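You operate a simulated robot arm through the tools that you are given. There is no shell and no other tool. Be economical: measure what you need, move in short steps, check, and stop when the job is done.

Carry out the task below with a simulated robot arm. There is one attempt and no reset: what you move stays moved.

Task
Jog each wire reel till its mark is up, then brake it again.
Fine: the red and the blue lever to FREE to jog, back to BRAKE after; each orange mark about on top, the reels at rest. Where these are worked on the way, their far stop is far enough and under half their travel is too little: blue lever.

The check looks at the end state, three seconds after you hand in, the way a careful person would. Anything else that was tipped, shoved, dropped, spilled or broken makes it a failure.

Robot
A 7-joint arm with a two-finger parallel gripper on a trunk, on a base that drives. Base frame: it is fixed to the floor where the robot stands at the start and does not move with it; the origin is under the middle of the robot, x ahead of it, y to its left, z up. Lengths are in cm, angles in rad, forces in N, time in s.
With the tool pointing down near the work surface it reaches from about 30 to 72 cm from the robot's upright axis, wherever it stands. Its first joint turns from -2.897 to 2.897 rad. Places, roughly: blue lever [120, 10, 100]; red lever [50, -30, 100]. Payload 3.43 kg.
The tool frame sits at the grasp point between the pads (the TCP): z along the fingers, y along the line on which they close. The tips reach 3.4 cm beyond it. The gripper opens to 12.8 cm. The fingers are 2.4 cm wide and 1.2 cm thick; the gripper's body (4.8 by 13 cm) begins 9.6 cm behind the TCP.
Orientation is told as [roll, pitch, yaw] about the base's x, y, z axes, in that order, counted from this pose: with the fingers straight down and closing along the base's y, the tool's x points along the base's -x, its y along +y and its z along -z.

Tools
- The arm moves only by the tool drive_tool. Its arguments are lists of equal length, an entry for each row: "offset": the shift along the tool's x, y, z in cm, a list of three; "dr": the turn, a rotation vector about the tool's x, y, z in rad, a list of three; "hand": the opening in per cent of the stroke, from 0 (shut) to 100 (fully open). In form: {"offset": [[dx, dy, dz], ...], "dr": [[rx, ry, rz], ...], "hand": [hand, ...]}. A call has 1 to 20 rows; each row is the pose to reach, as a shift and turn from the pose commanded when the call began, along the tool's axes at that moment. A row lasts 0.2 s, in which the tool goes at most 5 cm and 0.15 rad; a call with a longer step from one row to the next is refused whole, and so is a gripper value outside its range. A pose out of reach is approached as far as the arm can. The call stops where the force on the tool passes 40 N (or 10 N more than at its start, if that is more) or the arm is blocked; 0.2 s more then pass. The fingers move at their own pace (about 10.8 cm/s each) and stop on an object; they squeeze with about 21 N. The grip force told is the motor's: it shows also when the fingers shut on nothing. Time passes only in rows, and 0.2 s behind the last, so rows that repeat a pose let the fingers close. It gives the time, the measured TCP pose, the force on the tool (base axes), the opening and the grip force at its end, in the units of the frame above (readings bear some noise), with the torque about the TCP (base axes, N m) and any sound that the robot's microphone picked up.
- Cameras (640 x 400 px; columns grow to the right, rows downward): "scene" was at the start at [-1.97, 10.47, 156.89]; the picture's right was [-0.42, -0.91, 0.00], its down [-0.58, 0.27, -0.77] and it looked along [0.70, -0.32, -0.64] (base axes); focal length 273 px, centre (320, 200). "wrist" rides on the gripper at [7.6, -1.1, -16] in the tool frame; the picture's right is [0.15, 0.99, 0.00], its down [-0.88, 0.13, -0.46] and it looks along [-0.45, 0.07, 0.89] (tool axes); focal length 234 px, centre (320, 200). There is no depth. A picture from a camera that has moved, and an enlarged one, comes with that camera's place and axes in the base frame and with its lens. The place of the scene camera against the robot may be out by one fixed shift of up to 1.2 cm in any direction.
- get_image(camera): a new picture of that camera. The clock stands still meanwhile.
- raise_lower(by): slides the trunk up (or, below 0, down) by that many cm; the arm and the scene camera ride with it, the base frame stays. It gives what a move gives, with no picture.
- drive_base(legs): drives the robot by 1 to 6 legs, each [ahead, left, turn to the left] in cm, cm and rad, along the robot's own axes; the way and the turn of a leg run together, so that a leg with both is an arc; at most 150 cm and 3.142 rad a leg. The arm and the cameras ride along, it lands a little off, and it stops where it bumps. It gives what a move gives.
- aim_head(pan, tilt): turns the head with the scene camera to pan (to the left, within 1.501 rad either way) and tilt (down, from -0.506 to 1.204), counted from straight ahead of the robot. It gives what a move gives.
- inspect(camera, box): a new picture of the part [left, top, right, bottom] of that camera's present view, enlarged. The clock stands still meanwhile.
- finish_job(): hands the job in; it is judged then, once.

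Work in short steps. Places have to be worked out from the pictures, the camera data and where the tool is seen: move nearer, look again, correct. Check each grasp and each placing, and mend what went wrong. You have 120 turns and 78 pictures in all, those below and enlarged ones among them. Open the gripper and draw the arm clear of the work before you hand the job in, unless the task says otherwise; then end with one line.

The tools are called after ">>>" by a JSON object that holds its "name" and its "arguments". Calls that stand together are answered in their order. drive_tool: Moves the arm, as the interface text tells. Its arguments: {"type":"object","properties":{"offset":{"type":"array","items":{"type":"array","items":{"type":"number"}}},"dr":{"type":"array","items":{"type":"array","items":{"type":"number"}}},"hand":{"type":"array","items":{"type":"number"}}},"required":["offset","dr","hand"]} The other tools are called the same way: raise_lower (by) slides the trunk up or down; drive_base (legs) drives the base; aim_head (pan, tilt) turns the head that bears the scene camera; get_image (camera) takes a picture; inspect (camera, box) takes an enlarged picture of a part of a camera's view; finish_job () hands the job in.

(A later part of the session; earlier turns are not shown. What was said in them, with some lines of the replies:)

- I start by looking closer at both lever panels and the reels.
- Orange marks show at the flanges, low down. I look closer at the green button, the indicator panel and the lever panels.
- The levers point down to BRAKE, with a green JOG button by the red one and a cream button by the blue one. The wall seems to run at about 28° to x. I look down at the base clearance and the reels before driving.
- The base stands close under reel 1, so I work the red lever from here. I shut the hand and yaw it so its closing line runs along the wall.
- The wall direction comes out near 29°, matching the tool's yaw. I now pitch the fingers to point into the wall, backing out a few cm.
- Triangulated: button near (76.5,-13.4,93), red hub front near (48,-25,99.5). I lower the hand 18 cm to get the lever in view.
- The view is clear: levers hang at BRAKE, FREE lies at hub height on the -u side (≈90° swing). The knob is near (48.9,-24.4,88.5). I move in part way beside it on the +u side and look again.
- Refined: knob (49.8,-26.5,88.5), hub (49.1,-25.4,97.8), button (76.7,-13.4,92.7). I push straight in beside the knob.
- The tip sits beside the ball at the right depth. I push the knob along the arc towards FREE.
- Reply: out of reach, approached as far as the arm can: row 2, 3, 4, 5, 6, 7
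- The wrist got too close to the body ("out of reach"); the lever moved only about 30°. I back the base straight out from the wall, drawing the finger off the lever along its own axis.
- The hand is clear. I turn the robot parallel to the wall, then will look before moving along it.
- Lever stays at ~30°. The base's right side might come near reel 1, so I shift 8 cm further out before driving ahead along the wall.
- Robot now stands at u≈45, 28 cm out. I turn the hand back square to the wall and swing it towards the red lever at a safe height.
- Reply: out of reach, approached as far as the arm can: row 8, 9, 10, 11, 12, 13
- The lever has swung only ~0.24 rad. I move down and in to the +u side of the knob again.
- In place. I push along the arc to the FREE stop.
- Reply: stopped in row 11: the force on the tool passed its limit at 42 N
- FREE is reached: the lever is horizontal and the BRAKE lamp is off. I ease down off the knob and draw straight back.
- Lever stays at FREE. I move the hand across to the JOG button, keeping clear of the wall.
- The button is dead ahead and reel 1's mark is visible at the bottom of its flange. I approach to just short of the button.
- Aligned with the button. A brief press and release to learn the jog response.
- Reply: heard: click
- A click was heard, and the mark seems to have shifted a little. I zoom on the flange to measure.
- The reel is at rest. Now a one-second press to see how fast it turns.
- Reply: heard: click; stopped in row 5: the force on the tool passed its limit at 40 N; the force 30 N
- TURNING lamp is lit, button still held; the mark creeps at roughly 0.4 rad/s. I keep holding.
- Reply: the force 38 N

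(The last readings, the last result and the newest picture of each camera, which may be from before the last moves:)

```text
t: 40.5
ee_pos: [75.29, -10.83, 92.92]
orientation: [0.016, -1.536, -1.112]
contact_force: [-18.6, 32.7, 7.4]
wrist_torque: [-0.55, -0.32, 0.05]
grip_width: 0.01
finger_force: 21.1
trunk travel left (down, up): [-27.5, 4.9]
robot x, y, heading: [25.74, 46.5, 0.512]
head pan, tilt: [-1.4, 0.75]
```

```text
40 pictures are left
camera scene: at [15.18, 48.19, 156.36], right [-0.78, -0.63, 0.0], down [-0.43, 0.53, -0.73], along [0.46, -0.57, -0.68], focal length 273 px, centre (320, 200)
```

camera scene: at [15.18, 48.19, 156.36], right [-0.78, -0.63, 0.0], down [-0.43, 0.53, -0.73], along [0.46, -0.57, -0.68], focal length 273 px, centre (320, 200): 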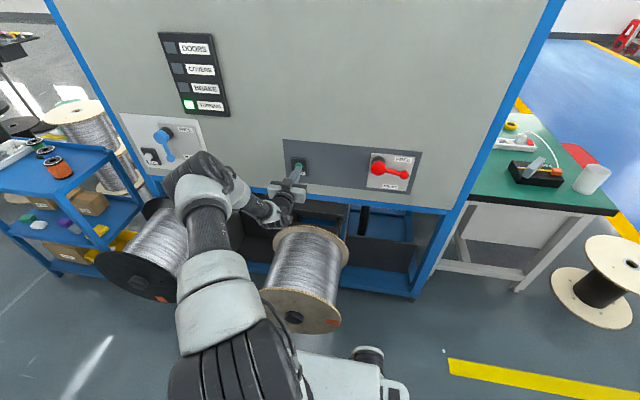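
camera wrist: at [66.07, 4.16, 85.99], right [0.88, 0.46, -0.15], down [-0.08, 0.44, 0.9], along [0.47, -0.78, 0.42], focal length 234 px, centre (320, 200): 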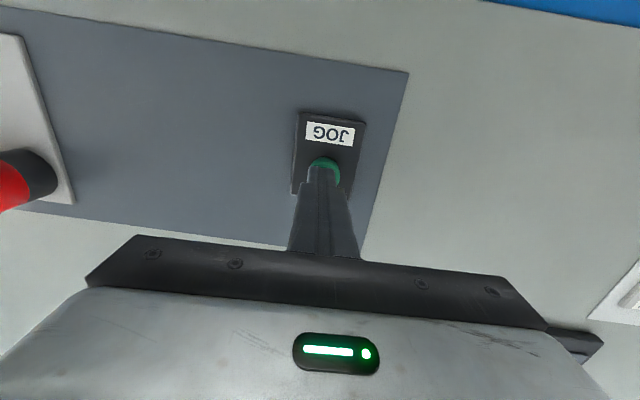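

By geometry the mark is about 70° round from the bottom, turning ≈22°/s. I hold 3.4 s more, then check.

>>> {"name": "drive_tool", "arguments": {"offset": [[0, 0, 0], [0, 0, 0], [0, 0, 0], [0, 0, 0], [0, 0, 0], [0, 0, 0], [0, 0, 0], [0, 0, 0], [0, 0, 0], [0, 0, 0], [0, 0, 0], [0, 0, 0], [0, 0, 0], [0, 0, 0], [0, 0, 0], [0, 0, 0]], "dr": [[0, 0, 0], [0, 0, 0], [0, 0, 0], [0, 0, 0], [0, 0, 0], [0, 0, 0], [0, 0, 0], [0, 0, 0], [0, 0, 0], [0, 0, 0], [0, 0, 0], [0, 0, 0], [0, 0, 0], [0, 0, 0], [0, 0, 0], [0, 0, 0]], "hand": [0, 0, 0, 0, 0, 0, 0, 0, 0, 0, 0, 0, 0, 0, 0, 0]}}

>>> {"name": "inspect", "arguments": {"camera": "scene", "box": [240, 270, 360, 350]}}

```text
t: 43.9
ee_pos: [75.29, -11.11, 92.74]
orientation: [0.015, -1.536, -1.11]
contact_force: [-19.3, 33.7, 3.7]
wrist_torque: [-0.43, -0.23, 0.08]
grip_width: 0.02
finger_force: 21.2
trunk travel left (down, up): [-27.5, 4.9]
robot x, y, heading: [25.7, 46.73, 0.508]
head pan, tilt: [-1.4, 0.75]
```

```text
5.00 times, centred on (300, 310) of scene
camera zoom: at [15.2, 48.17, 156.36], right [-0.78, -0.63, 0.0], down [-0.43, 0.53, -0.73], along [0.46, -0.57, -0.68], focal length 1364 px, centre (420, -350)
```

zoom: 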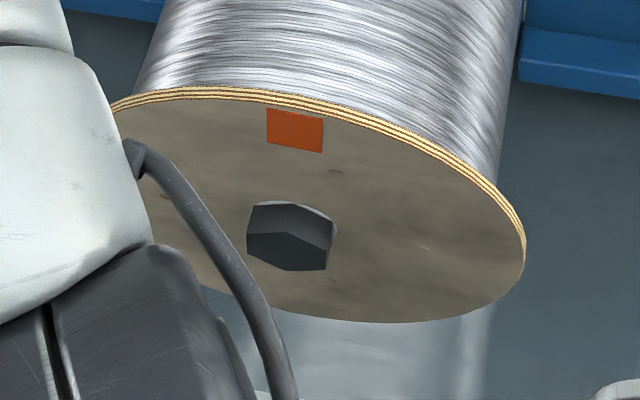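

The mark is at the top now; I release at once.

>>> {"name": "drive_tool", "arguments": {"offset": [[0, 0, -4], [0, 0, -6]], "dr": [[0, 0, 0], [0, 0, 0]], "hand": [0, 0]}}

>>> {"name": "inspect", "arguments": {"camera": "scene", "box": [240, 270, 360, 350]}}

```text
t: 44.5
ee_pos: [72.5, -5.88, 92.98]
orientation: [0.037, -1.535, -1.134]
contact_force: [-0.3, -0.7, -0.1]
wrist_torque: [0.0, -0.02, -0.02]
grip_width: 0.0
finger_force: 21.2
trunk travel left (down, up): [-27.5, 4.9]
robot x, y, heading: [25.56, 46.3, 0.51]
head pan, tilt: [-1.4, 0.75]
```

```text
5.00 times, centred on (300, 310) of scene
camera zoom: at [15.4, 47.83, 156.38], right [-0.78, -0.63, 0.0], down [-0.43, 0.53, -0.73], along [0.46, -0.57, -0.68], focal length 1364 px, centre (420, -350)
```

zoom: 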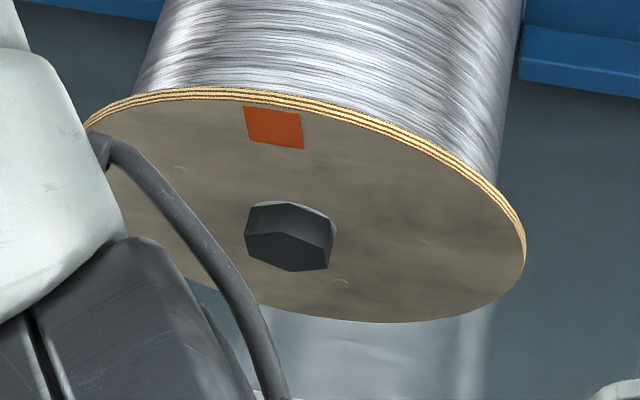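

Mark is about on top (within ~5°) and the reel stopped. Now I bring the hand back to above the red knob to push it to BRAKE.

>>> {"name": "drive_tool", "arguments": {"offset": [[0, 0, -4], [0, 0, -8], [0, -4, -10], [-1, -8, -11], [-2, -12, -11], [-3, -16, -11], [-4, -20, -11], [-5, -24, -11], [-6, -28, -11], [-8, -32, -11], [-9, -36, -11], [-10, -38.3, -11]], "dr": [[0, 0, 0], [0, 0, 0], [0, 0, 0], [0, 0, 0], [0, 0, 0], [0, 0, 0], [0, 0, 0], [0, 0, 0], [0, 0, 0], [0, 0, 0], [0, 0, 0], [0, 0, 0]], "hand": [0, 0, 0, 0, 0, 0, 0, 0, 0, 0, 0, 0]}}

>>> {"name": "get_image", "arguments": {"camera": "wrist"}}

>>> {"name": "get_image", "arguments": {"camera": "scene"}}

```text
t: 47.1
ee_pos: [33.69, -13.84, 103.4]
orientation: [0.026, -1.533, -1.12]
contact_force: [1.1, 0.5, 0.4]
wrist_torque: [0.0, 0.0, 0.02]
grip_width: 0.03
finger_force: 20.5
trunk travel left (down, up): [-27.5, 4.9]
robot x, y, heading: [25.48, 46.48, 0.511]
head pan, tilt: [-1.4, 0.75]
```

```text
37 pictures are left
camera wrist: at [25.19, -0.08, 96.38], right [0.88, 0.46, -0.15], down [-0.08, 0.43, 0.9], along [0.47, -0.78, 0.42], focal length 234 px, centre (320, 200)
```

wrist: 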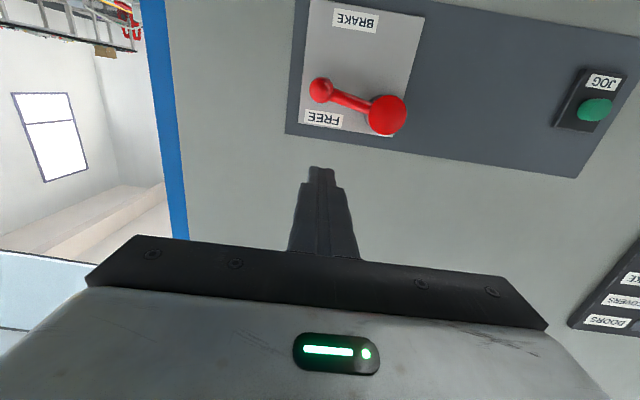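

```text
36 pictures are left
camera scene: at [15.38, 47.83, 156.38], right [-0.78, -0.63, 0.0], down [-0.43, 0.53, -0.73], along [0.46, -0.57, -0.68], focal length 273 px, centre (320, 200)
```

scene: 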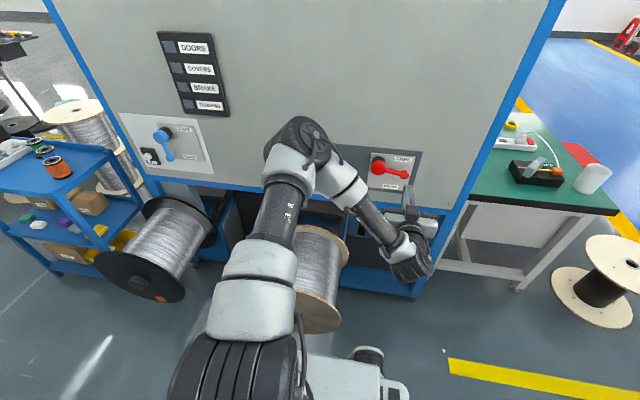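

Lever still at FREE. I advance above the knob, then push it down along the arc to BRAKE.

>>> {"name": "drive_tool", "arguments": {"offset": [[0, 0, 4], [0, 0, 8], [0, 0, 12], [0, 0, 15], [0, 0, 16.6]], "dr": [[0, 0, 0], [0, 0, 0], [0, 0, 0], [0, 0, 0], [0, 0, 0]], "hand": [0, 0, 0, 0, 0]}}

>>> {"name": "drive_tool", "arguments": {"offset": [[1.5, -0.5, 0], [2.83, -0.57, 0], [4.2, -0.8, 0], [5.58, -0.8, 0], [6.95, -0.6, 0], [8.28, -0.2, 0], [9.53, 0.35, 0], [10.7, 1.1, 0], [11.7, 2.05, 0], [12.58, 3.1, 0], [13.3, 4.3, 0], [13.8, 5.6, 0], [14, 6.5, 0]], "dr": [[0, 0, 0], [0, 0, 0], [0, 0, 0], [0, 0, 0], [0, 0, 0], [0, 0, 0], [0, 0, 0], [0, 0, 0], [0, 0, 0], [0, 0, 0], [0, 0, 0], [0, 0, 0], [0, 0, 0]], "hand": [0, 0, 0, 0, 0, 0, 0, 0, 0, 0, 0, 0, 0]}}

>>> {"name": "get_image", "arguments": {"camera": "scene"}}

>>> {"name": "get_image", "arguments": {"camera": "wrist"}}

```text
t: 48.3
ee_pos: [41.36, -28.84, 102.57]
orientation: [-0.001, -1.533, -1.097]
contact_force: [0.6, -0.4, 0.2]
wrist_torque: [0.03, 0.0, -0.02]
grip_width: 0.0
finger_force: 20.7
trunk travel left (down, up): [-27.5, 4.9]
robot x, y, heading: [26.22, 46.33, 0.509]
head pan, tilt: [-1.4, 0.75]
```

```text
t: 51.1
ee_pos: [46.26, -25.43, 88.76]
orientation: [-0.002, -1.535, -1.102]
contact_force: [-11.7, -11.2, 3.2]
wrist_torque: [-0.13, -0.03, -0.39]
grip_width: 0.0
finger_force: 21.1
trunk travel left (down, up): [-27.5, 4.9]
robot x, y, heading: [25.78, 46.2, 0.517]
head pan, tilt: [-1.4, 0.75]
```

```text
35 pictures are left
camera scene: at [15.28, 47.77, 156.38], right [-0.78, -0.63, 0.0], down [-0.43, 0.53, -0.73], along [0.46, -0.57, -0.68], focal length 273 px, centre (320, 200)
```

scene: 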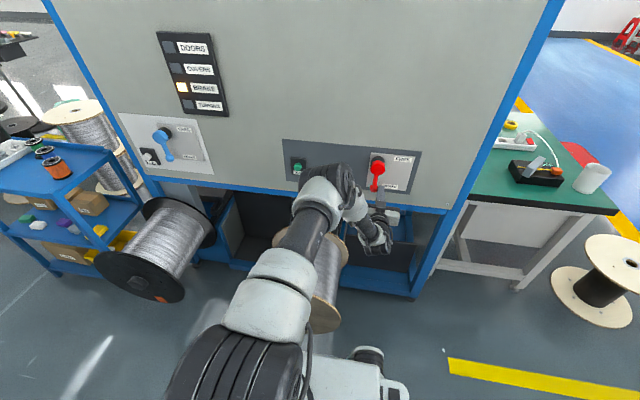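

```text
34 pictures are left
camera wrist: at [38.0, -11.57, 81.82], right [0.88, 0.45, -0.15], down [-0.07, 0.44, 0.9], along [0.47, -0.78, 0.42], focal length 234 px, centre (320, 200)
```

wrist: 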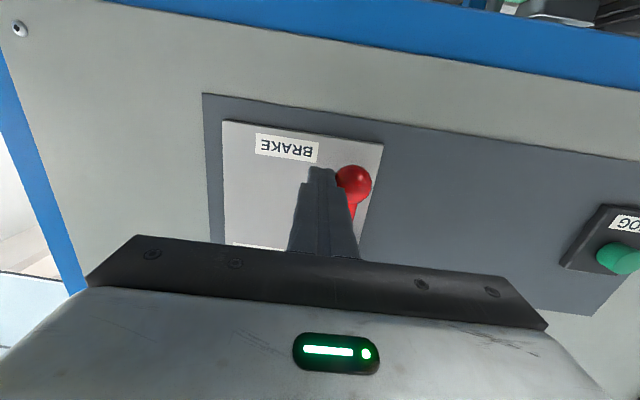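

Lever is back at the BRAKE stop and the lamp is lit. I nudge slightly for certainty, then draw back clear.

>>> {"name": "drive_tool", "arguments": {"offset": [[0, 0.5, 0], [0, -0.8, 0], [0, -0.8, -4], [0, -0.8, -8], [0, -0.8, -12], [-3, 0, -16], [-7, 2, -20], [-10, 4, -24]], "dr": [[0, 0, 0], [0, 0, 0], [0, 0, 0], [0, 0, 0], [0, 0, 0], [0, 0, 0], [0, 0, 0], [0, 0, 0]], "hand": [0, 0, 0, 0, 0, 0, 0, 0]}}

>>> {"name": "drive_tool", "arguments": {"offset": [[0, 4, -1], [0, 8, -2], [0, 12, -2], [0, 16, -2], [0, 20, -2], [0, 24, -2], [0, 28, -2], [0, 30, -2]], "dr": [[0, 0, 0], [0, 0, 0], [0, 0, 0], [0, 0, 0], [0, 0, 0], [0, 0, 0], [0, 0, 0], [0, 0, 0]], "hand": [0, 0, 0, 0, 0, 0, 0, 0]}}

>>> {"name": "get_image", "arguments": {"camera": "scene"}}

>>> {"name": "get_image", "arguments": {"camera": "wrist"}}

```text
refused: row 6 steps farther than a row can; nothing moved
```

```text
t: 51.4
ee_pos: [46.17, -25.27, 88.78]
orientation: [-0.131, -1.534, -0.992]
contact_force: [-6.9, -5.3, -0.5]
wrist_torque: [0.02, 0.03, -0.18]
grip_width: 0.0
finger_force: 20.7
trunk travel left (down, up): [-27.5, 4.9]
robot x, y, heading: [25.37, 46.27, 0.508]
head pan, tilt: [-1.4, 0.75]
stopped in row 1: the force on the tool passed its limit at 59 N (the readings are from after the stop); the commanded pose is now the measured one
```

```text
33 pictures are left
camera scene: at [15.35, 47.77, 156.37], right [-0.78, -0.63, 0.0], down [-0.43, 0.53, -0.73], along [0.46, -0.57, -0.68], focal length 273 px, centre (320, 200)
```

scene: 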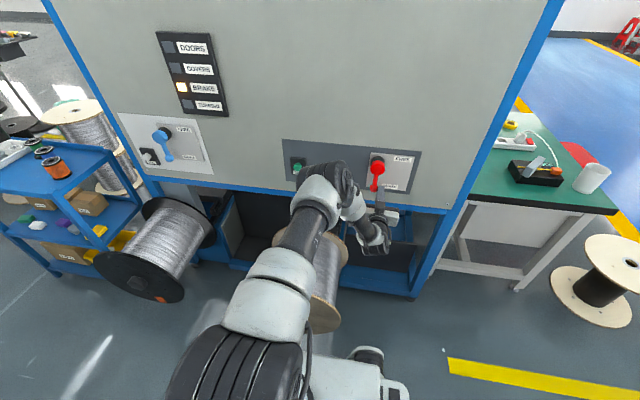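

```text
32 pictures are left
camera wrist: at [38.13, -11.2, 81.94], right [0.89, 0.43, -0.15], down [-0.06, 0.44, 0.9], along [0.45, -0.79, 0.42], focal length 234 px, centre (320, 200)
```

wrist: 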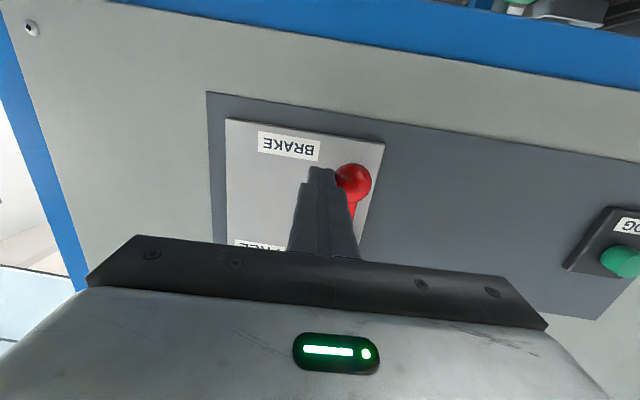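

My first batch was refused, so the second pushed against the stop and halted; nothing seems disturbed and the lever is firmly at BRAKE. I now retreat with smaller steps.

>>> {"name": "drive_tool", "arguments": {"offset": [[0, -1, 0], [0, -1, -4], [0, -1, -8], [0, -1, -12], [-2, -1, -15], [-5, 0, -18], [-8, 2, -21], [-10, 4, -24]], "dr": [[0, 0, 0], [0, 0, 0], [0, 0, 0], [0, 0, 0], [0, 0, 0], [0, 0, 0], [0, 0, 0], [0, 0, 0]], "hand": [0, 0, 0, 0, 0, 0, 0, 0]}}

>>> {"name": "inspect", "arguments": {"camera": "scene", "box": [240, 130, 440, 350]}}

>>> {"name": "inspect", "arguments": {"camera": "scene", "box": [80, 90, 240, 310]}}

```text
t: 53.2
ee_pos: [39.93, -2.2, 99.72]
orientation: [-0.111, -1.536, -1.008]
contact_force: [0.0, 0.3, -0.8]
wrist_torque: [-0.01, -0.01, -0.01]
grip_width: 0.03
finger_force: 20.4
trunk travel left (down, up): [-27.5, 4.9]
robot x, y, heading: [25.33, 46.34, 0.512]
head pan, tilt: [-1.4, 0.75]
```

```text
1.82 times, centred on (340, 240) of scene
camera zoom: at [15.38, 47.83, 156.38], right [-0.78, -0.63, 0.0], down [-0.43, 0.53, -0.73], along [0.46, -0.57, -0.68], focal length 496 px, centre (284, 127)
```

zoom: 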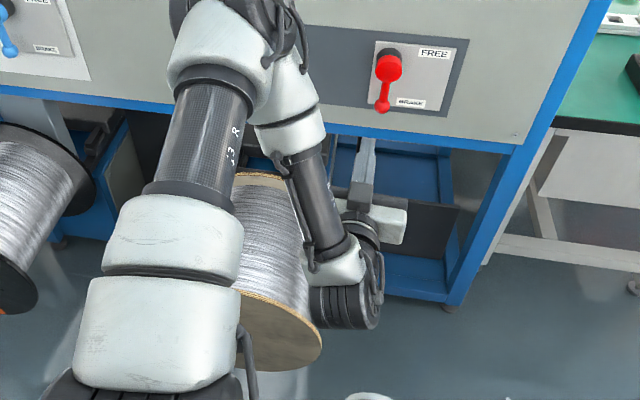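

```text
1.82 times, centred on (160, 200) of scene
camera zoom: at [15.38, 47.83, 156.38], right [-0.78, -0.63, 0.0], down [-0.43, 0.53, -0.73], along [0.46, -0.57, -0.68], focal length 496 px, centre (611, 200)
```

zoom: 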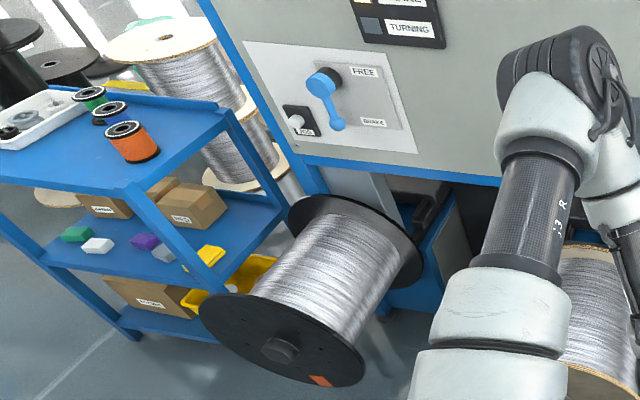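

Red side done. Triangulation gives the blue hub near u=112, n=-45.6, z≈104 and its button near u=126, n=-48.7, z≈91. I drive 63 cm ahead parallel to the wall.

>>> {"name": "drive_base", "arguments": {"legs": [[63, 0, 0]]}}

>>> {"name": "get_image", "arguments": {"camera": "scene"}}

>>> {"name": "get_image", "arguments": {"camera": "wrist"}}

```text
t: 56.7
ee_pos: [94.99, 28.67, 99.82]
orientation: [-0.107, -1.535, -1.015]
contact_force: [0.2, 0.3, -1.3]
wrist_torque: [-0.01, 0.02, -0.02]
grip_width: 0.0
finger_force: 20.9
trunk travel left (down, up): [-27.5, 4.9]
robot x, y, heading: [80.9, 77.36, 0.51]
head pan, tilt: [-1.4, 0.75]
```

```text
29 pictures are left
camera scene: at [70.63, 78.66, 156.38], right [-0.78, -0.63, 0.0], down [-0.43, 0.53, -0.73], along [0.46, -0.57, -0.68], focal length 273 px, centre (320, 200)
```

scene: 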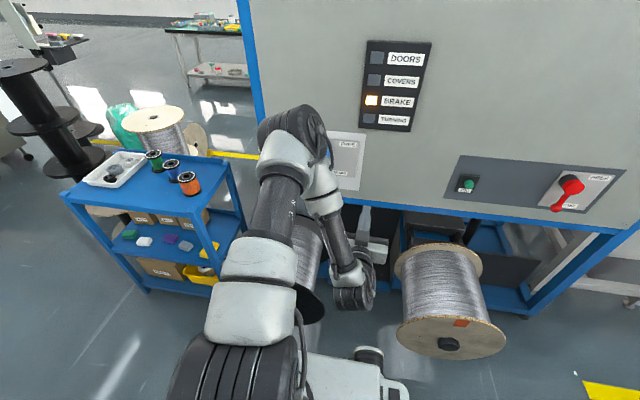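

```text
28 pictures are left
camera wrist: at [86.88, 42.64, 92.77], right [0.89, 0.44, -0.15], down [-0.06, 0.44, 0.9], along [0.46, -0.79, 0.42], focal length 234 px, centre (320, 200)
```

wrist: 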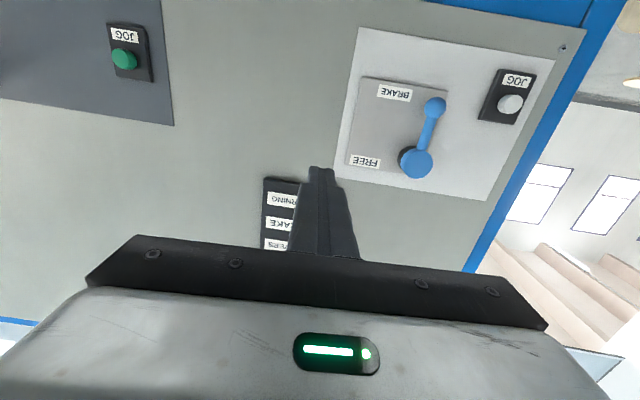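

Reel 1's mark is still on top, brake lamp lit. I square the hand and move to the +u side of the blue knob (u≈113.7, z≈92.4).

>>> {"name": "drive_tool", "arguments": {"offset": [[0, 3, 0], [1, 7, 0], [2, 11, 0], [3, 15, 0], [5, 18, 2], [6.5, 20.3, 5], [6.5, 20.3, 9]], "dr": [[-0.02, -0.01, 0], [-0.05, -0.035, 0], [-0.05, -0.035, 0], [-0.05, -0.035, 0], [-0.05, -0.035, 0], [-0.05, -0.035, 0], [-0.05, -0.035, 0]], "hand": [0, 0, 0, 0, 0, 0, 0]}}

>>> {"name": "get_image", "arguments": {"camera": "wrist"}}

>>> {"name": "get_image", "arguments": {"camera": "scene"}}

```text
t: 58.3
ee_pos: [117.15, 29.43, 92.85]
orientation: [-1.632, -1.567, 0.56]
contact_force: [-0.1, 1.0, 0.0]
wrist_torque: [0.0, -0.01, -0.02]
grip_width: 0.0
finger_force: 21.5
trunk travel left (down, up): [-27.5, 4.9]
robot x, y, heading: [80.3, 77.8, 0.51]
head pan, tilt: [-1.4, 0.75]
```

```text
27 pictures are left
camera wrist: at [108.42, 42.74, 85.34], right [0.87, 0.47, -0.15], down [-0.1, 0.46, 0.88], along [0.49, -0.75, 0.45], focal length 234 px, centre (320, 200)
```

wrist: 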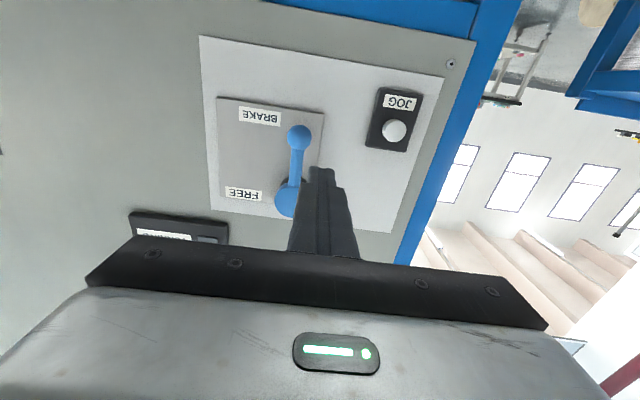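

```text
26 pictures are left
camera scene: at [70.63, 78.66, 156.38], right [-0.78, -0.63, 0.0], down [-0.43, 0.53, -0.73], along [0.46, -0.57, -0.68], focal length 273 px, centre (320, 200)
```

scene: 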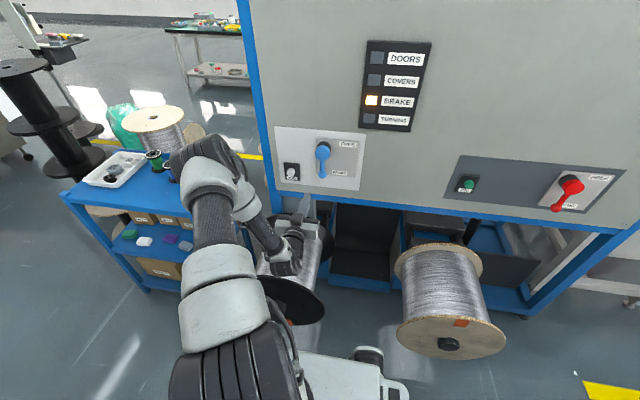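

Squared up. I shift slightly +u and advance beside the blue knob.

>>> {"name": "drive_tool", "arguments": {"offset": [[0, 1, 3], [0, 1, 7], [0, 1, 11], [0, 1, 13.6]], "dr": [[0, 0, 0], [0, 0, 0], [0, 0, 0], [0, 0, 0]], "hand": [0, 0, 0, 0]}}

>>> {"name": "get_image", "arguments": {"camera": "wrist"}}

```text
t: 59.3
ee_pos: [124.55, 18.05, 93.02]
orientation: [-1.748, -1.568, 0.678]
contact_force: [0.7, -1.1, 0.4]
wrist_torque: [-0.02, 0.0, -0.01]
grip_width: 0.01
finger_force: 20.8
trunk travel left (down, up): [-27.5, 4.9]
robot x, y, heading: [81.26, 77.25, 0.508]
head pan, tilt: [-1.4, 0.75]
```

```text
25 pictures are left
camera wrist: at [115.82, 31.46, 85.43], right [0.87, 0.47, -0.15], down [-0.1, 0.46, 0.88], along [0.49, -0.75, 0.45], focal length 234 px, centre (320, 200)
```

wrist: 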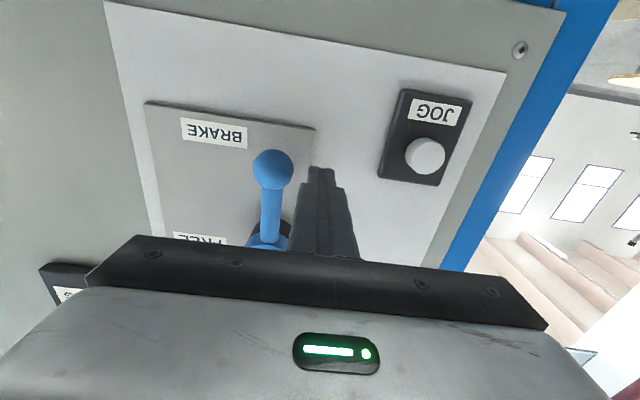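

Well placed. I push the blue knob along the arc to its FREE stop.

>>> {"name": "drive_tool", "arguments": {"offset": [[0.1, -1.5, 0], [0.42, -2.84, 0], [0.54, -4.23, 0], [0.44, -5.61, 0], [0.14, -6.96, 0], [-0.35, -8.25, 0], [-1.04, -9.45, 0], [-1.89, -10.54, 0], [-2.9, -11.5, 0], [-4.04, -12.3, 0], [-5.29, -12.9, 0], [-6.16, -13.2, 0]], "dr": [[0, 0, 0], [0, 0, 0], [0, 0, 0], [0, 0, 0], [0, 0, 0], [0, 0, 0], [0, 0, 0], [0, 0, 0], [0, 0, 0], [0, 0, 0], [0, 0, 0], [0, 0, 0]], "hand": [0, 0, 0, 0, 0, 0, 0, 0, 0, 0, 0, 0]}}

>>> {"name": "get_image", "arguments": {"camera": "scene"}}

>>> {"name": "get_image", "arguments": {"camera": "wrist"}}

```text
t: 62.1
ee_pos: [113.21, 12.39, 97.7]
orientation: [-0.057, -1.541, -1.005]
contact_force: [1.7, 5.1, -12.1]
wrist_torque: [0.23, 0.1, 0.25]
grip_width: 0.01
finger_force: 21.3
trunk travel left (down, up): [-27.5, 4.9]
robot x, y, heading: [80.82, 77.13, 0.512]
head pan, tilt: [-1.4, 0.75]
stopped in row 12: the force on the tool passed its limit at 42 N (the readings are from after the stop); the commanded pose is now the measured one
```

```text
24 pictures are left
camera scene: at [70.72, 78.55, 156.42], right [-0.78, -0.63, 0.0], down [-0.43, 0.53, -0.73], along [0.46, -0.57, -0.68], focal length 273 px, centre (320, 200)
```

scene: 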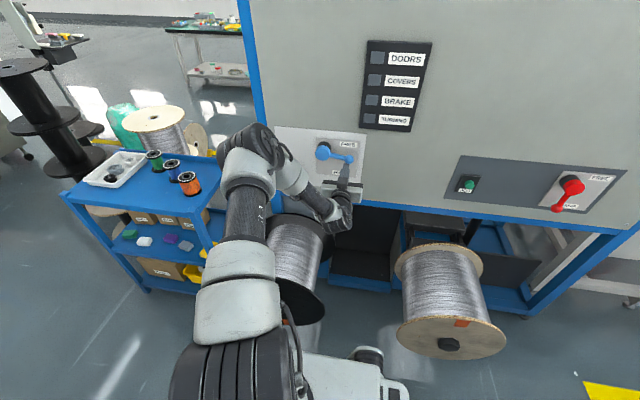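

```text
23 pictures are left
camera wrist: at [104.36, 25.86, 90.61], right [0.86, 0.48, -0.15], down [-0.09, 0.44, 0.89], along [0.5, -0.76, 0.42], focal length 234 px, centre (320, 200)
```

wrist: 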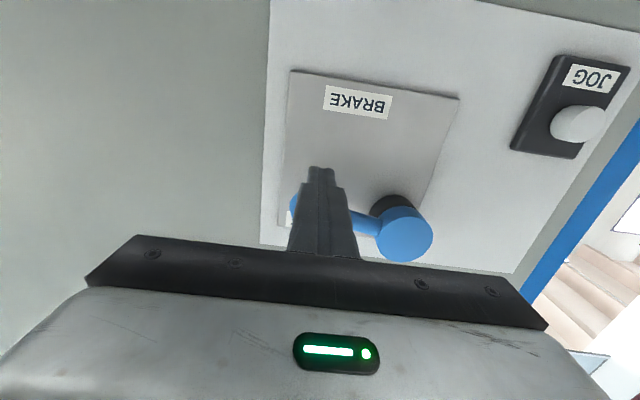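

Blue lever is at FREE and the lamp is off. I ease off and draw back.

>>> {"name": "drive_tool", "arguments": {"offset": [[1.5, 0, 0], [1.5, 0, -4], [1.5, 0, -8], [1.5, 0, -12], [1.5, 0, -16]], "dr": [[0, 0, 0], [0, 0, 0], [0, 0, 0], [0, 0, 0], [0, 0, 0]], "hand": [0, 0, 0, 0, 0]}}

```text
t: 63.3
ee_pos: [105.55, 26.32, 96.87]
orientation: [-0.092, -1.552, -0.972]
contact_force: [0.4, 1.0, -1.0]
wrist_torque: [0.0, 0.0, -0.02]
grip_width: 0.0
finger_force: 20.6
trunk travel left (down, up): [-27.5, 4.9]
robot x, y, heading: [81.09, 77.24, 0.513]
head pan, tilt: [-1.4, 0.75]
```

Now across to the cream JOG button.

>>> {"name": "drive_tool", "arguments": {"offset": [[0, 4, -2], [1, 8, -2], [2, 12, -2], [4, 16, -2], [5, 19, 0], [6.3, 20.9, 3]], "dr": [[0, 0, 0], [0, 0, 0], [0, 0, 0], [0, 0, 0], [0, 0, 0], [0, 0, 0]], "hand": [0, 0, 0, 0, 0, 0]}}

>>> {"name": "get_image", "arguments": {"camera": "wrist"}}

>>> {"name": "get_image", "arguments": {"camera": "scene"}}

```text
t: 64.7
ee_pos: [125.27, 33.79, 90.51]
orientation: [-0.102, -1.551, -0.963]
contact_force: [0.5, 0.0, 0.6]
wrist_torque: [-0.01, -0.01, 0.0]
grip_width: 0.0
finger_force: 21.2
trunk travel left (down, up): [-27.5, 4.9]
robot x, y, heading: [80.84, 77.14, 0.506]
head pan, tilt: [-1.4, 0.75]
```

```text
22 pictures are left
camera wrist: at [116.4, 47.27, 83.4], right [0.86, 0.48, -0.15], down [-0.1, 0.45, 0.89], along [0.49, -0.75, 0.43], focal length 234 px, centre (320, 200)
```

wrist: 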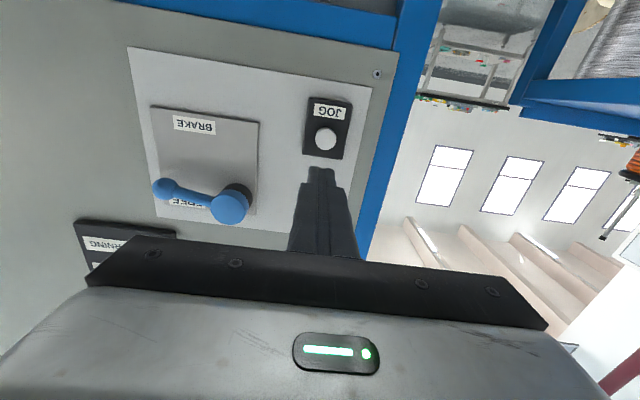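

```text
21 pictures are left
camera scene: at [70.64, 78.66, 156.38], right [-0.78, -0.63, 0.0], down [-0.43, 0.53, -0.73], along [0.46, -0.57, -0.68], focal length 273 px, centre (320, 200)
```

scene: 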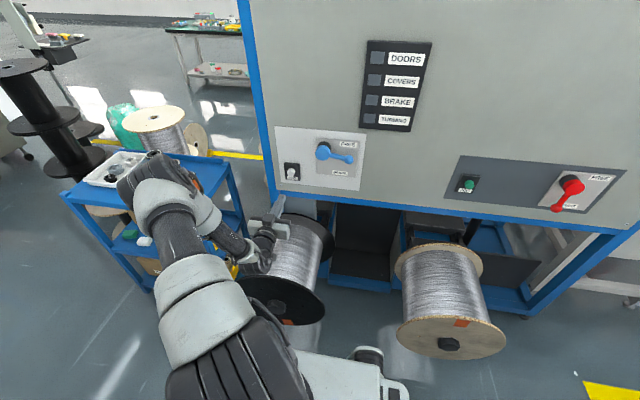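

Button nearly dead ahead; reel 2's mark is visible at the bottom. I approach just short of the button.

>>> {"name": "drive_tool", "arguments": {"offset": [[0, 0.2, 4], [0.1, 0.4, 8], [0.1, 0.4, 11], [0.1, 0.4, 13]], "dr": [[0, 0, 0], [0, 0, 0], [0, 0, 0], [0, 0, 0]], "hand": [0, 0, 0, 0]}}

>>> {"name": "get_image", "arguments": {"camera": "wrist"}}

>>> {"name": "get_image", "arguments": {"camera": "scene"}}

```text
t: 65.7
ee_pos: [131.77, 22.59, 90.17]
orientation: [-0.117, -1.551, -0.947]
contact_force: [0.4, -0.2, 0.3]
wrist_torque: [0.0, -0.02, 0.0]
grip_width: 0.0
finger_force: 20.4
trunk travel left (down, up): [-27.5, 4.9]
robot x, y, heading: [81.27, 77.16, 0.511]
head pan, tilt: [-1.4, 0.75]
```

```text
20 pictures are left
camera wrist: at [122.93, 36.06, 83.03], right [0.86, 0.48, -0.15], down [-0.1, 0.45, 0.89], along [0.49, -0.75, 0.43], focal length 234 px, centre (320, 200)
```

wrist: 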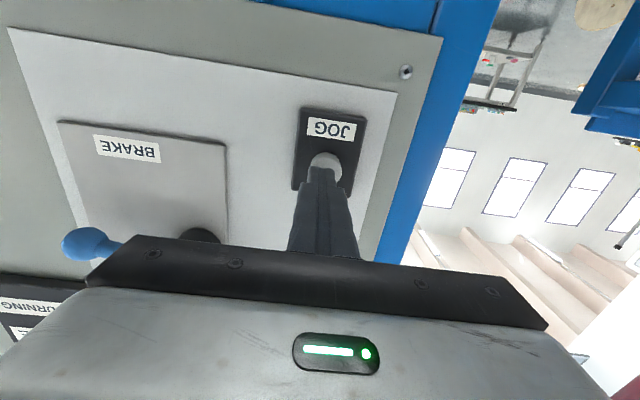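

```text
19 pictures are left
camera scene: at [70.64, 78.65, 156.38], right [-0.78, -0.63, 0.0], down [-0.43, 0.53, -0.73], along [0.46, -0.57, -0.68], focal length 273 px, centre (320, 200)
```

scene: 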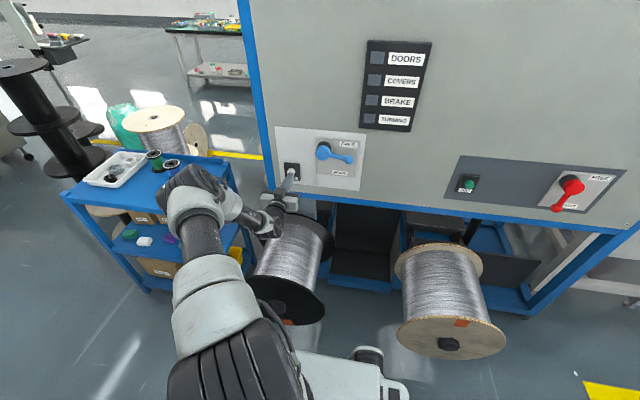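

Aligned. I press and hold about one second, keeping it pressed.

>>> {"name": "drive_tool", "arguments": {"offset": [[0, 0, 1], [0, 0, 1.7], [0, 0, 1.8], [0, 0, 1.8], [0, 0, 1.8], [0, 0, 1.8]], "dr": [[0, 0, 0], [0, 0, 0], [0, 0, 0], [0, 0, 0], [0, 0, 0], [0, 0, 0]], "hand": [0, 0, 0, 0, 0, 0]}}

>>> {"name": "get_image", "arguments": {"camera": "scene"}}

```text
t: 67.1
ee_pos: [132.52, 21.21, 90.24]
orientation: [-0.126, -1.551, -0.936]
contact_force: [-7.9, 16.3, 1.4]
wrist_torque: [-0.24, -0.08, 0.03]
grip_width: 0.0
finger_force: 21.3
trunk travel left (down, up): [-27.5, 4.9]
robot x, y, heading: [80.73, 76.97, 0.507]
head pan, tilt: [-1.4, 0.75]
heard: click
```

```text
18 pictures are left
camera scene: at [70.56, 78.81, 156.37], right [-0.78, -0.63, 0.0], down [-0.43, 0.53, -0.73], along [0.46, -0.57, -0.68], focal length 273 px, centre (320, 200)
```

scene: 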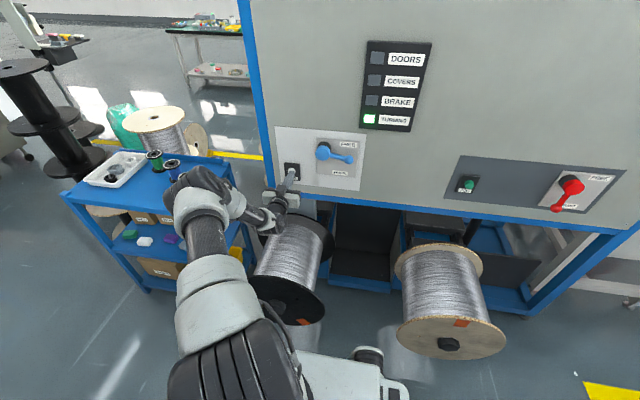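

Reel 2 turns. I hold 2.6 s more, then check.

>>> {"name": "drive_tool", "arguments": {"offset": [[0, 0, 0], [0, 0, 0], [0, 0, 0], [0, 0, 0], [0, 0, 0], [0, 0, 0], [0, 0, 0], [0, 0, 0], [0, 0, 0], [0, 0, 0], [0, 0, 0], [0, 0, 0]], "dr": [[0, 0, 0], [0, 0, 0], [0, 0, 0], [0, 0, 0], [0, 0, 0], [0, 0, 0], [0, 0, 0], [0, 0, 0], [0, 0, 0], [0, 0, 0], [0, 0, 0], [0, 0, 0]], "hand": [0, 0, 0, 0, 0, 0, 0, 0, 0, 0, 0, 0]}}

>>> {"name": "inspect", "arguments": {"camera": "scene", "box": [225, 250, 345, 335]}}

```text
t: 69.7
ee_pos: [132.66, 21.18, 90.2]
orientation: [-0.125, -1.55, -0.94]
contact_force: [-7.7, 19.3, -3.1]
wrist_torque: [-0.07, -0.03, 0.08]
grip_width: 0.01
finger_force: 21.1
trunk travel left (down, up): [-27.5, 4.9]
robot x, y, heading: [80.97, 77.23, 0.508]
head pan, tilt: [-1.4, 0.75]
```

```text
4.71 times, centred on (285, 292) of scene
camera zoom: at [70.6, 78.79, 156.37], right [-0.78, -0.63, 0.0], down [-0.43, 0.53, -0.73], along [0.46, -0.57, -0.68], focal length 1284 px, centre (485, -235)
```

zoom: 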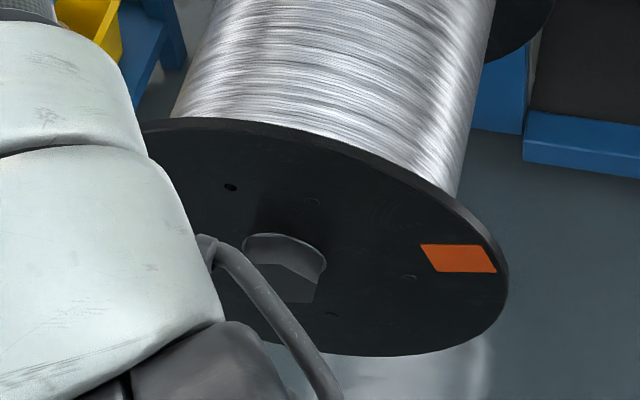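

The mark is at about 90°. I hold 2.2 s more and check.

>>> {"name": "drive_tool", "arguments": {"offset": [[0, 0, 0], [0, 0, 0], [0, 0, 0], [0, 0, 0], [0, 0, 0], [0, 0, 0], [0, 0, 0], [0, 0, 0], [0, 0, 0], [0, 0, 0]], "dr": [[0, 0, 0], [0, 0, 0], [0, 0, 0], [0, 0, 0], [0, 0, 0], [0, 0, 0], [0, 0, 0], [0, 0, 0], [0, 0, 0], [0, 0, 0]], "hand": [0, 0, 0, 0, 0, 0, 0, 0, 0, 0]}}

>>> {"name": "inspect", "arguments": {"camera": "scene", "box": [225, 250, 345, 335]}}

```text
t: 71.9
ee_pos: [132.68, 21.24, 90.15]
orientation: [-0.125, -1.552, -0.94]
contact_force: [-8.0, 18.7, -3.2]
wrist_torque: [-0.09, -0.04, 0.02]
grip_width: 0.03
finger_force: 20.8
trunk travel left (down, up): [-27.5, 4.9]
robot x, y, heading: [80.57, 77.35, 0.506]
head pan, tilt: [-1.4, 0.75]
```

```text
4.71 times, centred on (285, 292) of scene
camera zoom: at [70.6, 78.79, 156.37], right [-0.78, -0.63, 0.0], down [-0.43, 0.53, -0.73], along [0.46, -0.57, -0.68], focal length 1284 px, centre (485, -235)
```

zoom: 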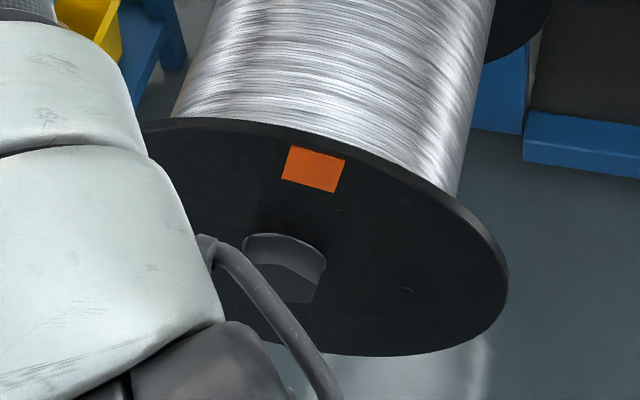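

About 15° remain; release itself coasts ~8°. I hold one more row and then release.

>>> {"name": "drive_tool", "arguments": {"offset": [[0, 0, 0], [0, 0, -4], [0, 0, -6]], "dr": [[0, 0, 0], [0, 0, 0], [0, 0, 0]], "hand": [0, 0, 0]}}

>>> {"name": "inspect", "arguments": {"camera": "scene", "box": [225, 250, 345, 335]}}

```text
t: 72.7
ee_pos: [129.72, 26.3, 90.58]
orientation: [-0.092, -1.553, -0.974]
contact_force: [-0.7, 0.8, -0.2]
wrist_torque: [0.0, 0.01, 0.01]
grip_width: 0.02
finger_force: 21.0
trunk travel left (down, up): [-27.5, 4.9]
robot x, y, heading: [80.88, 77.47, 0.513]
head pan, tilt: [-1.4, 0.75]
```

```text
4.71 times, centred on (285, 292) of scene
camera zoom: at [70.65, 78.66, 156.38], right [-0.78, -0.63, 0.0], down [-0.43, 0.53, -0.73], along [0.46, -0.57, -0.68], focal length 1284 px, centre (485, -235)
```

zoom: 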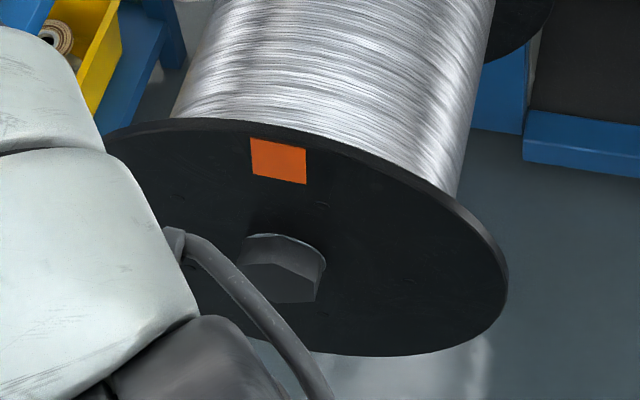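

Reel 2's mark is on top (within ~5°) and at rest. Now back off and move to above the blue knob.

>>> {"name": "drive_tool", "arguments": {"offset": [[0, 0, -4], [0, 0, -8], [-2, -3, -10], [-4, -6, -11], [-6, -9, -11], [-8, -12, -11], [-11, -15, -11], [-13, -18, -11], [-15, -20, -11], [-16.3, -21.2, -11]], "dr": [[0, 0, 0], [0, 0, 0], [0, 0, 0], [0, 0, 0], [0, 0, 0], [0, 0, 0], [0, 0, 0], [0, 0, 0], [0, 0, 0], [0, 0, 0]], "hand": [0, 0, 0, 0, 0, 0, 0, 0, 0, 0]}}

>>> {"name": "get_image", "arguments": {"camera": "wrist"}}

```text
t: 74.9
ee_pos: [106.06, 25.38, 106.85]
orientation: [-0.103, -1.551, -0.96]
contact_force: [-0.2, -0.5, 0.3]
wrist_torque: [0.03, -0.01, -0.03]
grip_width: 0.02
finger_force: 20.8
trunk travel left (down, up): [-27.5, 4.9]
robot x, y, heading: [80.65, 77.18, 0.504]
head pan, tilt: [-1.4, 0.75]
```

```text
14 pictures are left
camera wrist: at [97.16, 38.89, 99.61], right [0.86, 0.48, -0.15], down [-0.1, 0.45, 0.89], along [0.5, -0.75, 0.43], focal length 234 px, centre (320, 200)
```

wrist: 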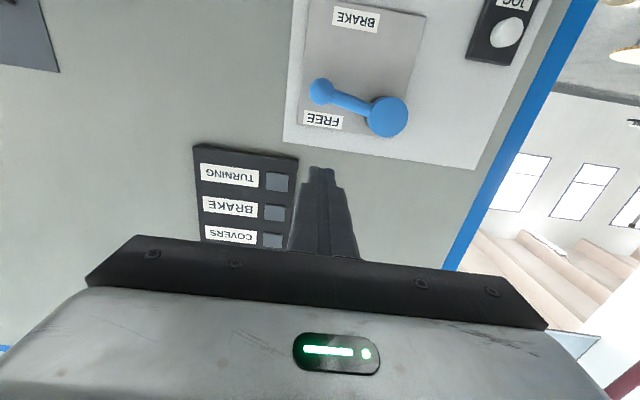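

Geometry matches the red case. I advance above the knob.

>>> {"name": "drive_tool", "arguments": {"offset": [[0, 0, 4], [0, 0, 8], [0, 0, 12], [0, 0, 15.8]], "dr": [[0, 0, 0], [0, 0, 0], [0, 0, 0], [0, 0, 0]], "hand": [0, 0, 0, 0]}}

```text
t: 75.9
ee_pos: [113.58, 11.65, 106.47]
orientation: [-0.089, -1.551, -0.973]
contact_force: [0.2, 0.3, 0.2]
wrist_torque: [0.07, 0.01, 0.01]
grip_width: 0.0
finger_force: 21.1
trunk travel left (down, up): [-27.5, 4.9]
robot x, y, heading: [80.64, 77.19, 0.509]
head pan, tilt: [-1.4, 0.75]
```

No contact; I push the knob down along the arc to BRAKE.

>>> {"name": "drive_tool", "arguments": {"offset": [[1.5, -0.5, 0], [2.83, -0.57, 0], [4.2, -0.8, 0], [5.58, -0.8, 0], [6.95, -0.6, 0], [8.28, -0.2, 0], [9.53, 0.35, 0], [10.7, 1.1, 0], [11.7, 2.05, 0], [12.58, 3.1, 0], [13.3, 4.3, 0], [13.8, 5.6, 0], [14, 6.5, 0], [14, 7, 0]], "dr": [[0, 0, 0], [0, 0, 0], [0, 0, 0], [0, 0, 0], [0, 0, 0], [0, 0, 0], [0, 0, 0], [0, 0, 0], [0, 0, 0], [0, 0, 0], [0, 0, 0], [0, 0, 0], [0, 0, 0], [0, 0, 0]], "hand": [0, 0, 0, 0, 0, 0, 0, 0, 0, 0, 0, 0, 0, 0]}}

>>> {"name": "get_image", "arguments": {"camera": "scene"}}

>>> {"name": "get_image", "arguments": {"camera": "wrist"}}

```text
t: 78.9
ee_pos: [118.87, 14.94, 92.59]
orientation: [-0.123, -1.55, -0.951]
contact_force: [-20.9, -9.9, 2.1]
wrist_torque: [-0.02, -0.08, -0.5]
grip_width: 0.0
finger_force: 21.0
trunk travel left (down, up): [-27.5, 4.9]
robot x, y, heading: [80.44, 77.14, 0.512]
head pan, tilt: [-1.4, 0.75]
```

```text
13 pictures are left
camera scene: at [70.42, 78.59, 156.37], right [-0.78, -0.63, 0.0], down [-0.43, 0.53, -0.73], along [0.46, -0.57, -0.68], focal length 273 px, centre (320, 200)
```

scene: 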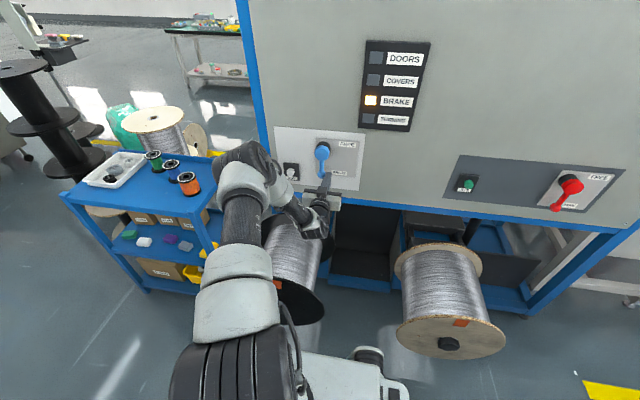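

```text
12 pictures are left
camera wrist: at [110.19, 28.44, 85.28], right [0.87, 0.47, -0.15], down [-0.09, 0.45, 0.89], along [0.49, -0.76, 0.43], focal length 234 px, centre (320, 200)
```

wrist: 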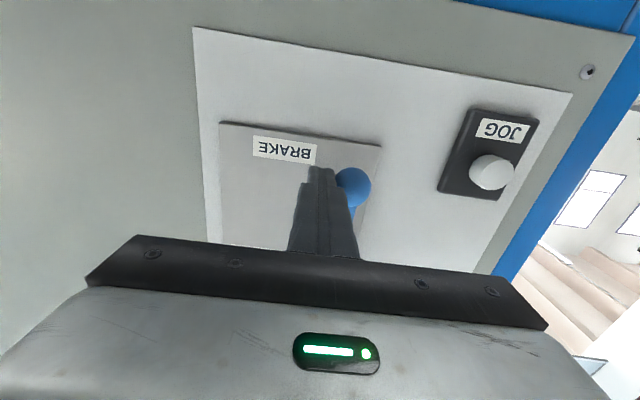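

Blue lever is at its BRAKE stop (23 N against it) and the lamp is lit. I ease off, draw back clear and open the hand.

>>> {"name": "drive_tool", "arguments": {"offset": [[0, -1, 0], [0, -1.2, -4], [0, -1.2, -8], [0, -1.2, -12], [0, -1.2, -16], [-3, -1.2, -19], [-6, -1.2, -22], [-8, -1.2, -24], [-8, -1.2, -24], [-8, -1.2, -24]], "dr": [[0, 0, 0], [0, 0, 0], [0, 0, 0], [0, 0, 0], [0, 0, 0], [0, 0, 0], [0, 0, 0], [0, 0, 0], [0, 0, 0], [0, 0, 0]], "hand": [0, 0, 0, 0, 0, 0, 0, 100, 100, 100]}}

>>> {"name": "get_image", "arguments": {"camera": "scene"}}

>>> {"name": "inspect", "arguments": {"camera": "scene", "box": [230, 110, 390, 340]}}

>>> {"name": "inspect", "arguments": {"camera": "scene", "box": [380, 150, 640, 370]}}

```text
t: 81.1
ee_pos: [106.96, 35.6, 101.02]
orientation: [-0.103, -1.552, -0.959]
contact_force: [0.0, -0.2, -0.1]
wrist_torque: [0.0, 0.0, 0.03]
grip_width: 12.78
finger_force: 0.1
trunk travel left (down, up): [-27.5, 4.9]
robot x, y, heading: [80.97, 77.05, 0.508]
head pan, tilt: [-1.4, 0.75]
```

```text
11 pictures are left
camera scene: at [70.65, 78.65, 156.38], right [-0.78, -0.63, 0.0], down [-0.43, 0.53, -0.73], along [0.46, -0.57, -0.68], focal length 273 px, centre (320, 200)
```

scene: 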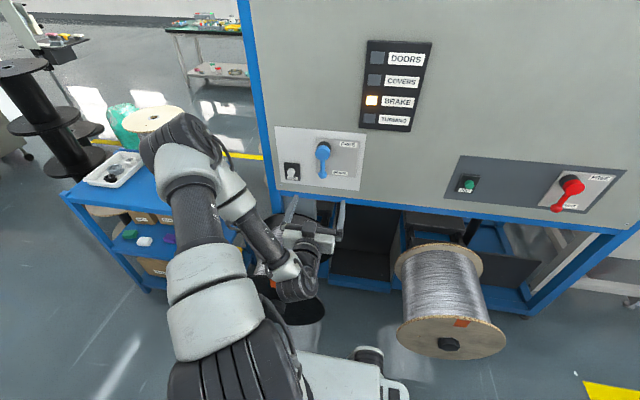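

```text
1.74 times, centred on (310, 225) of scene
camera zoom: at [70.65, 78.65, 156.38], right [-0.78, -0.63, 0.0], down [-0.43, 0.53, -0.73], along [0.46, -0.57, -0.68], focal length 475 px, centre (337, 156)
```

zoom: 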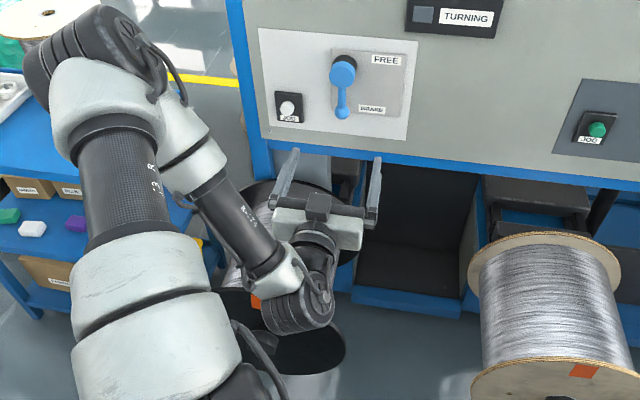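

```text
1.82 times, centred on (510, 260) of scene
camera zoom: at [70.65, 78.65, 156.38], right [-0.78, -0.63, 0.0], down [-0.43, 0.53, -0.73], along [0.46, -0.57, -0.68], focal length 496 px, centre (-26, 91)
```

zoom: 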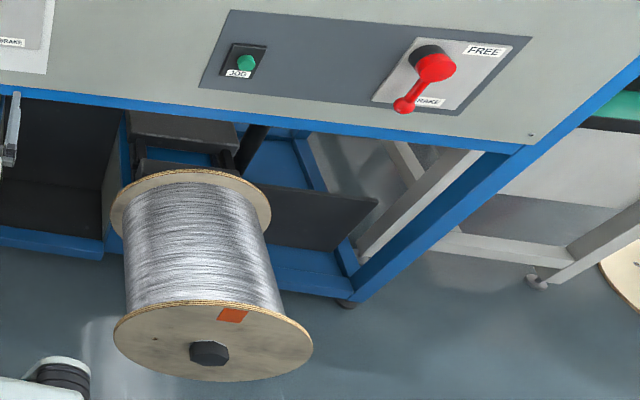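

Both levers stand at BRAKE, the BRAKE lamp is lit, TURNING is dark, both marks are on top, and the open hand is clear. I hand in.

>>> {"name": "finish_job", "arguments": {}}

```text
The job is handed in.
```

I jogged both reels until their orange marks were on top (within about 5°, judged from the pictures) and set the red and blue levers back to BRAKE. At hand-in the BRAKE lamp was lit, TURNING was dark, and the open gripper was clear of the work.
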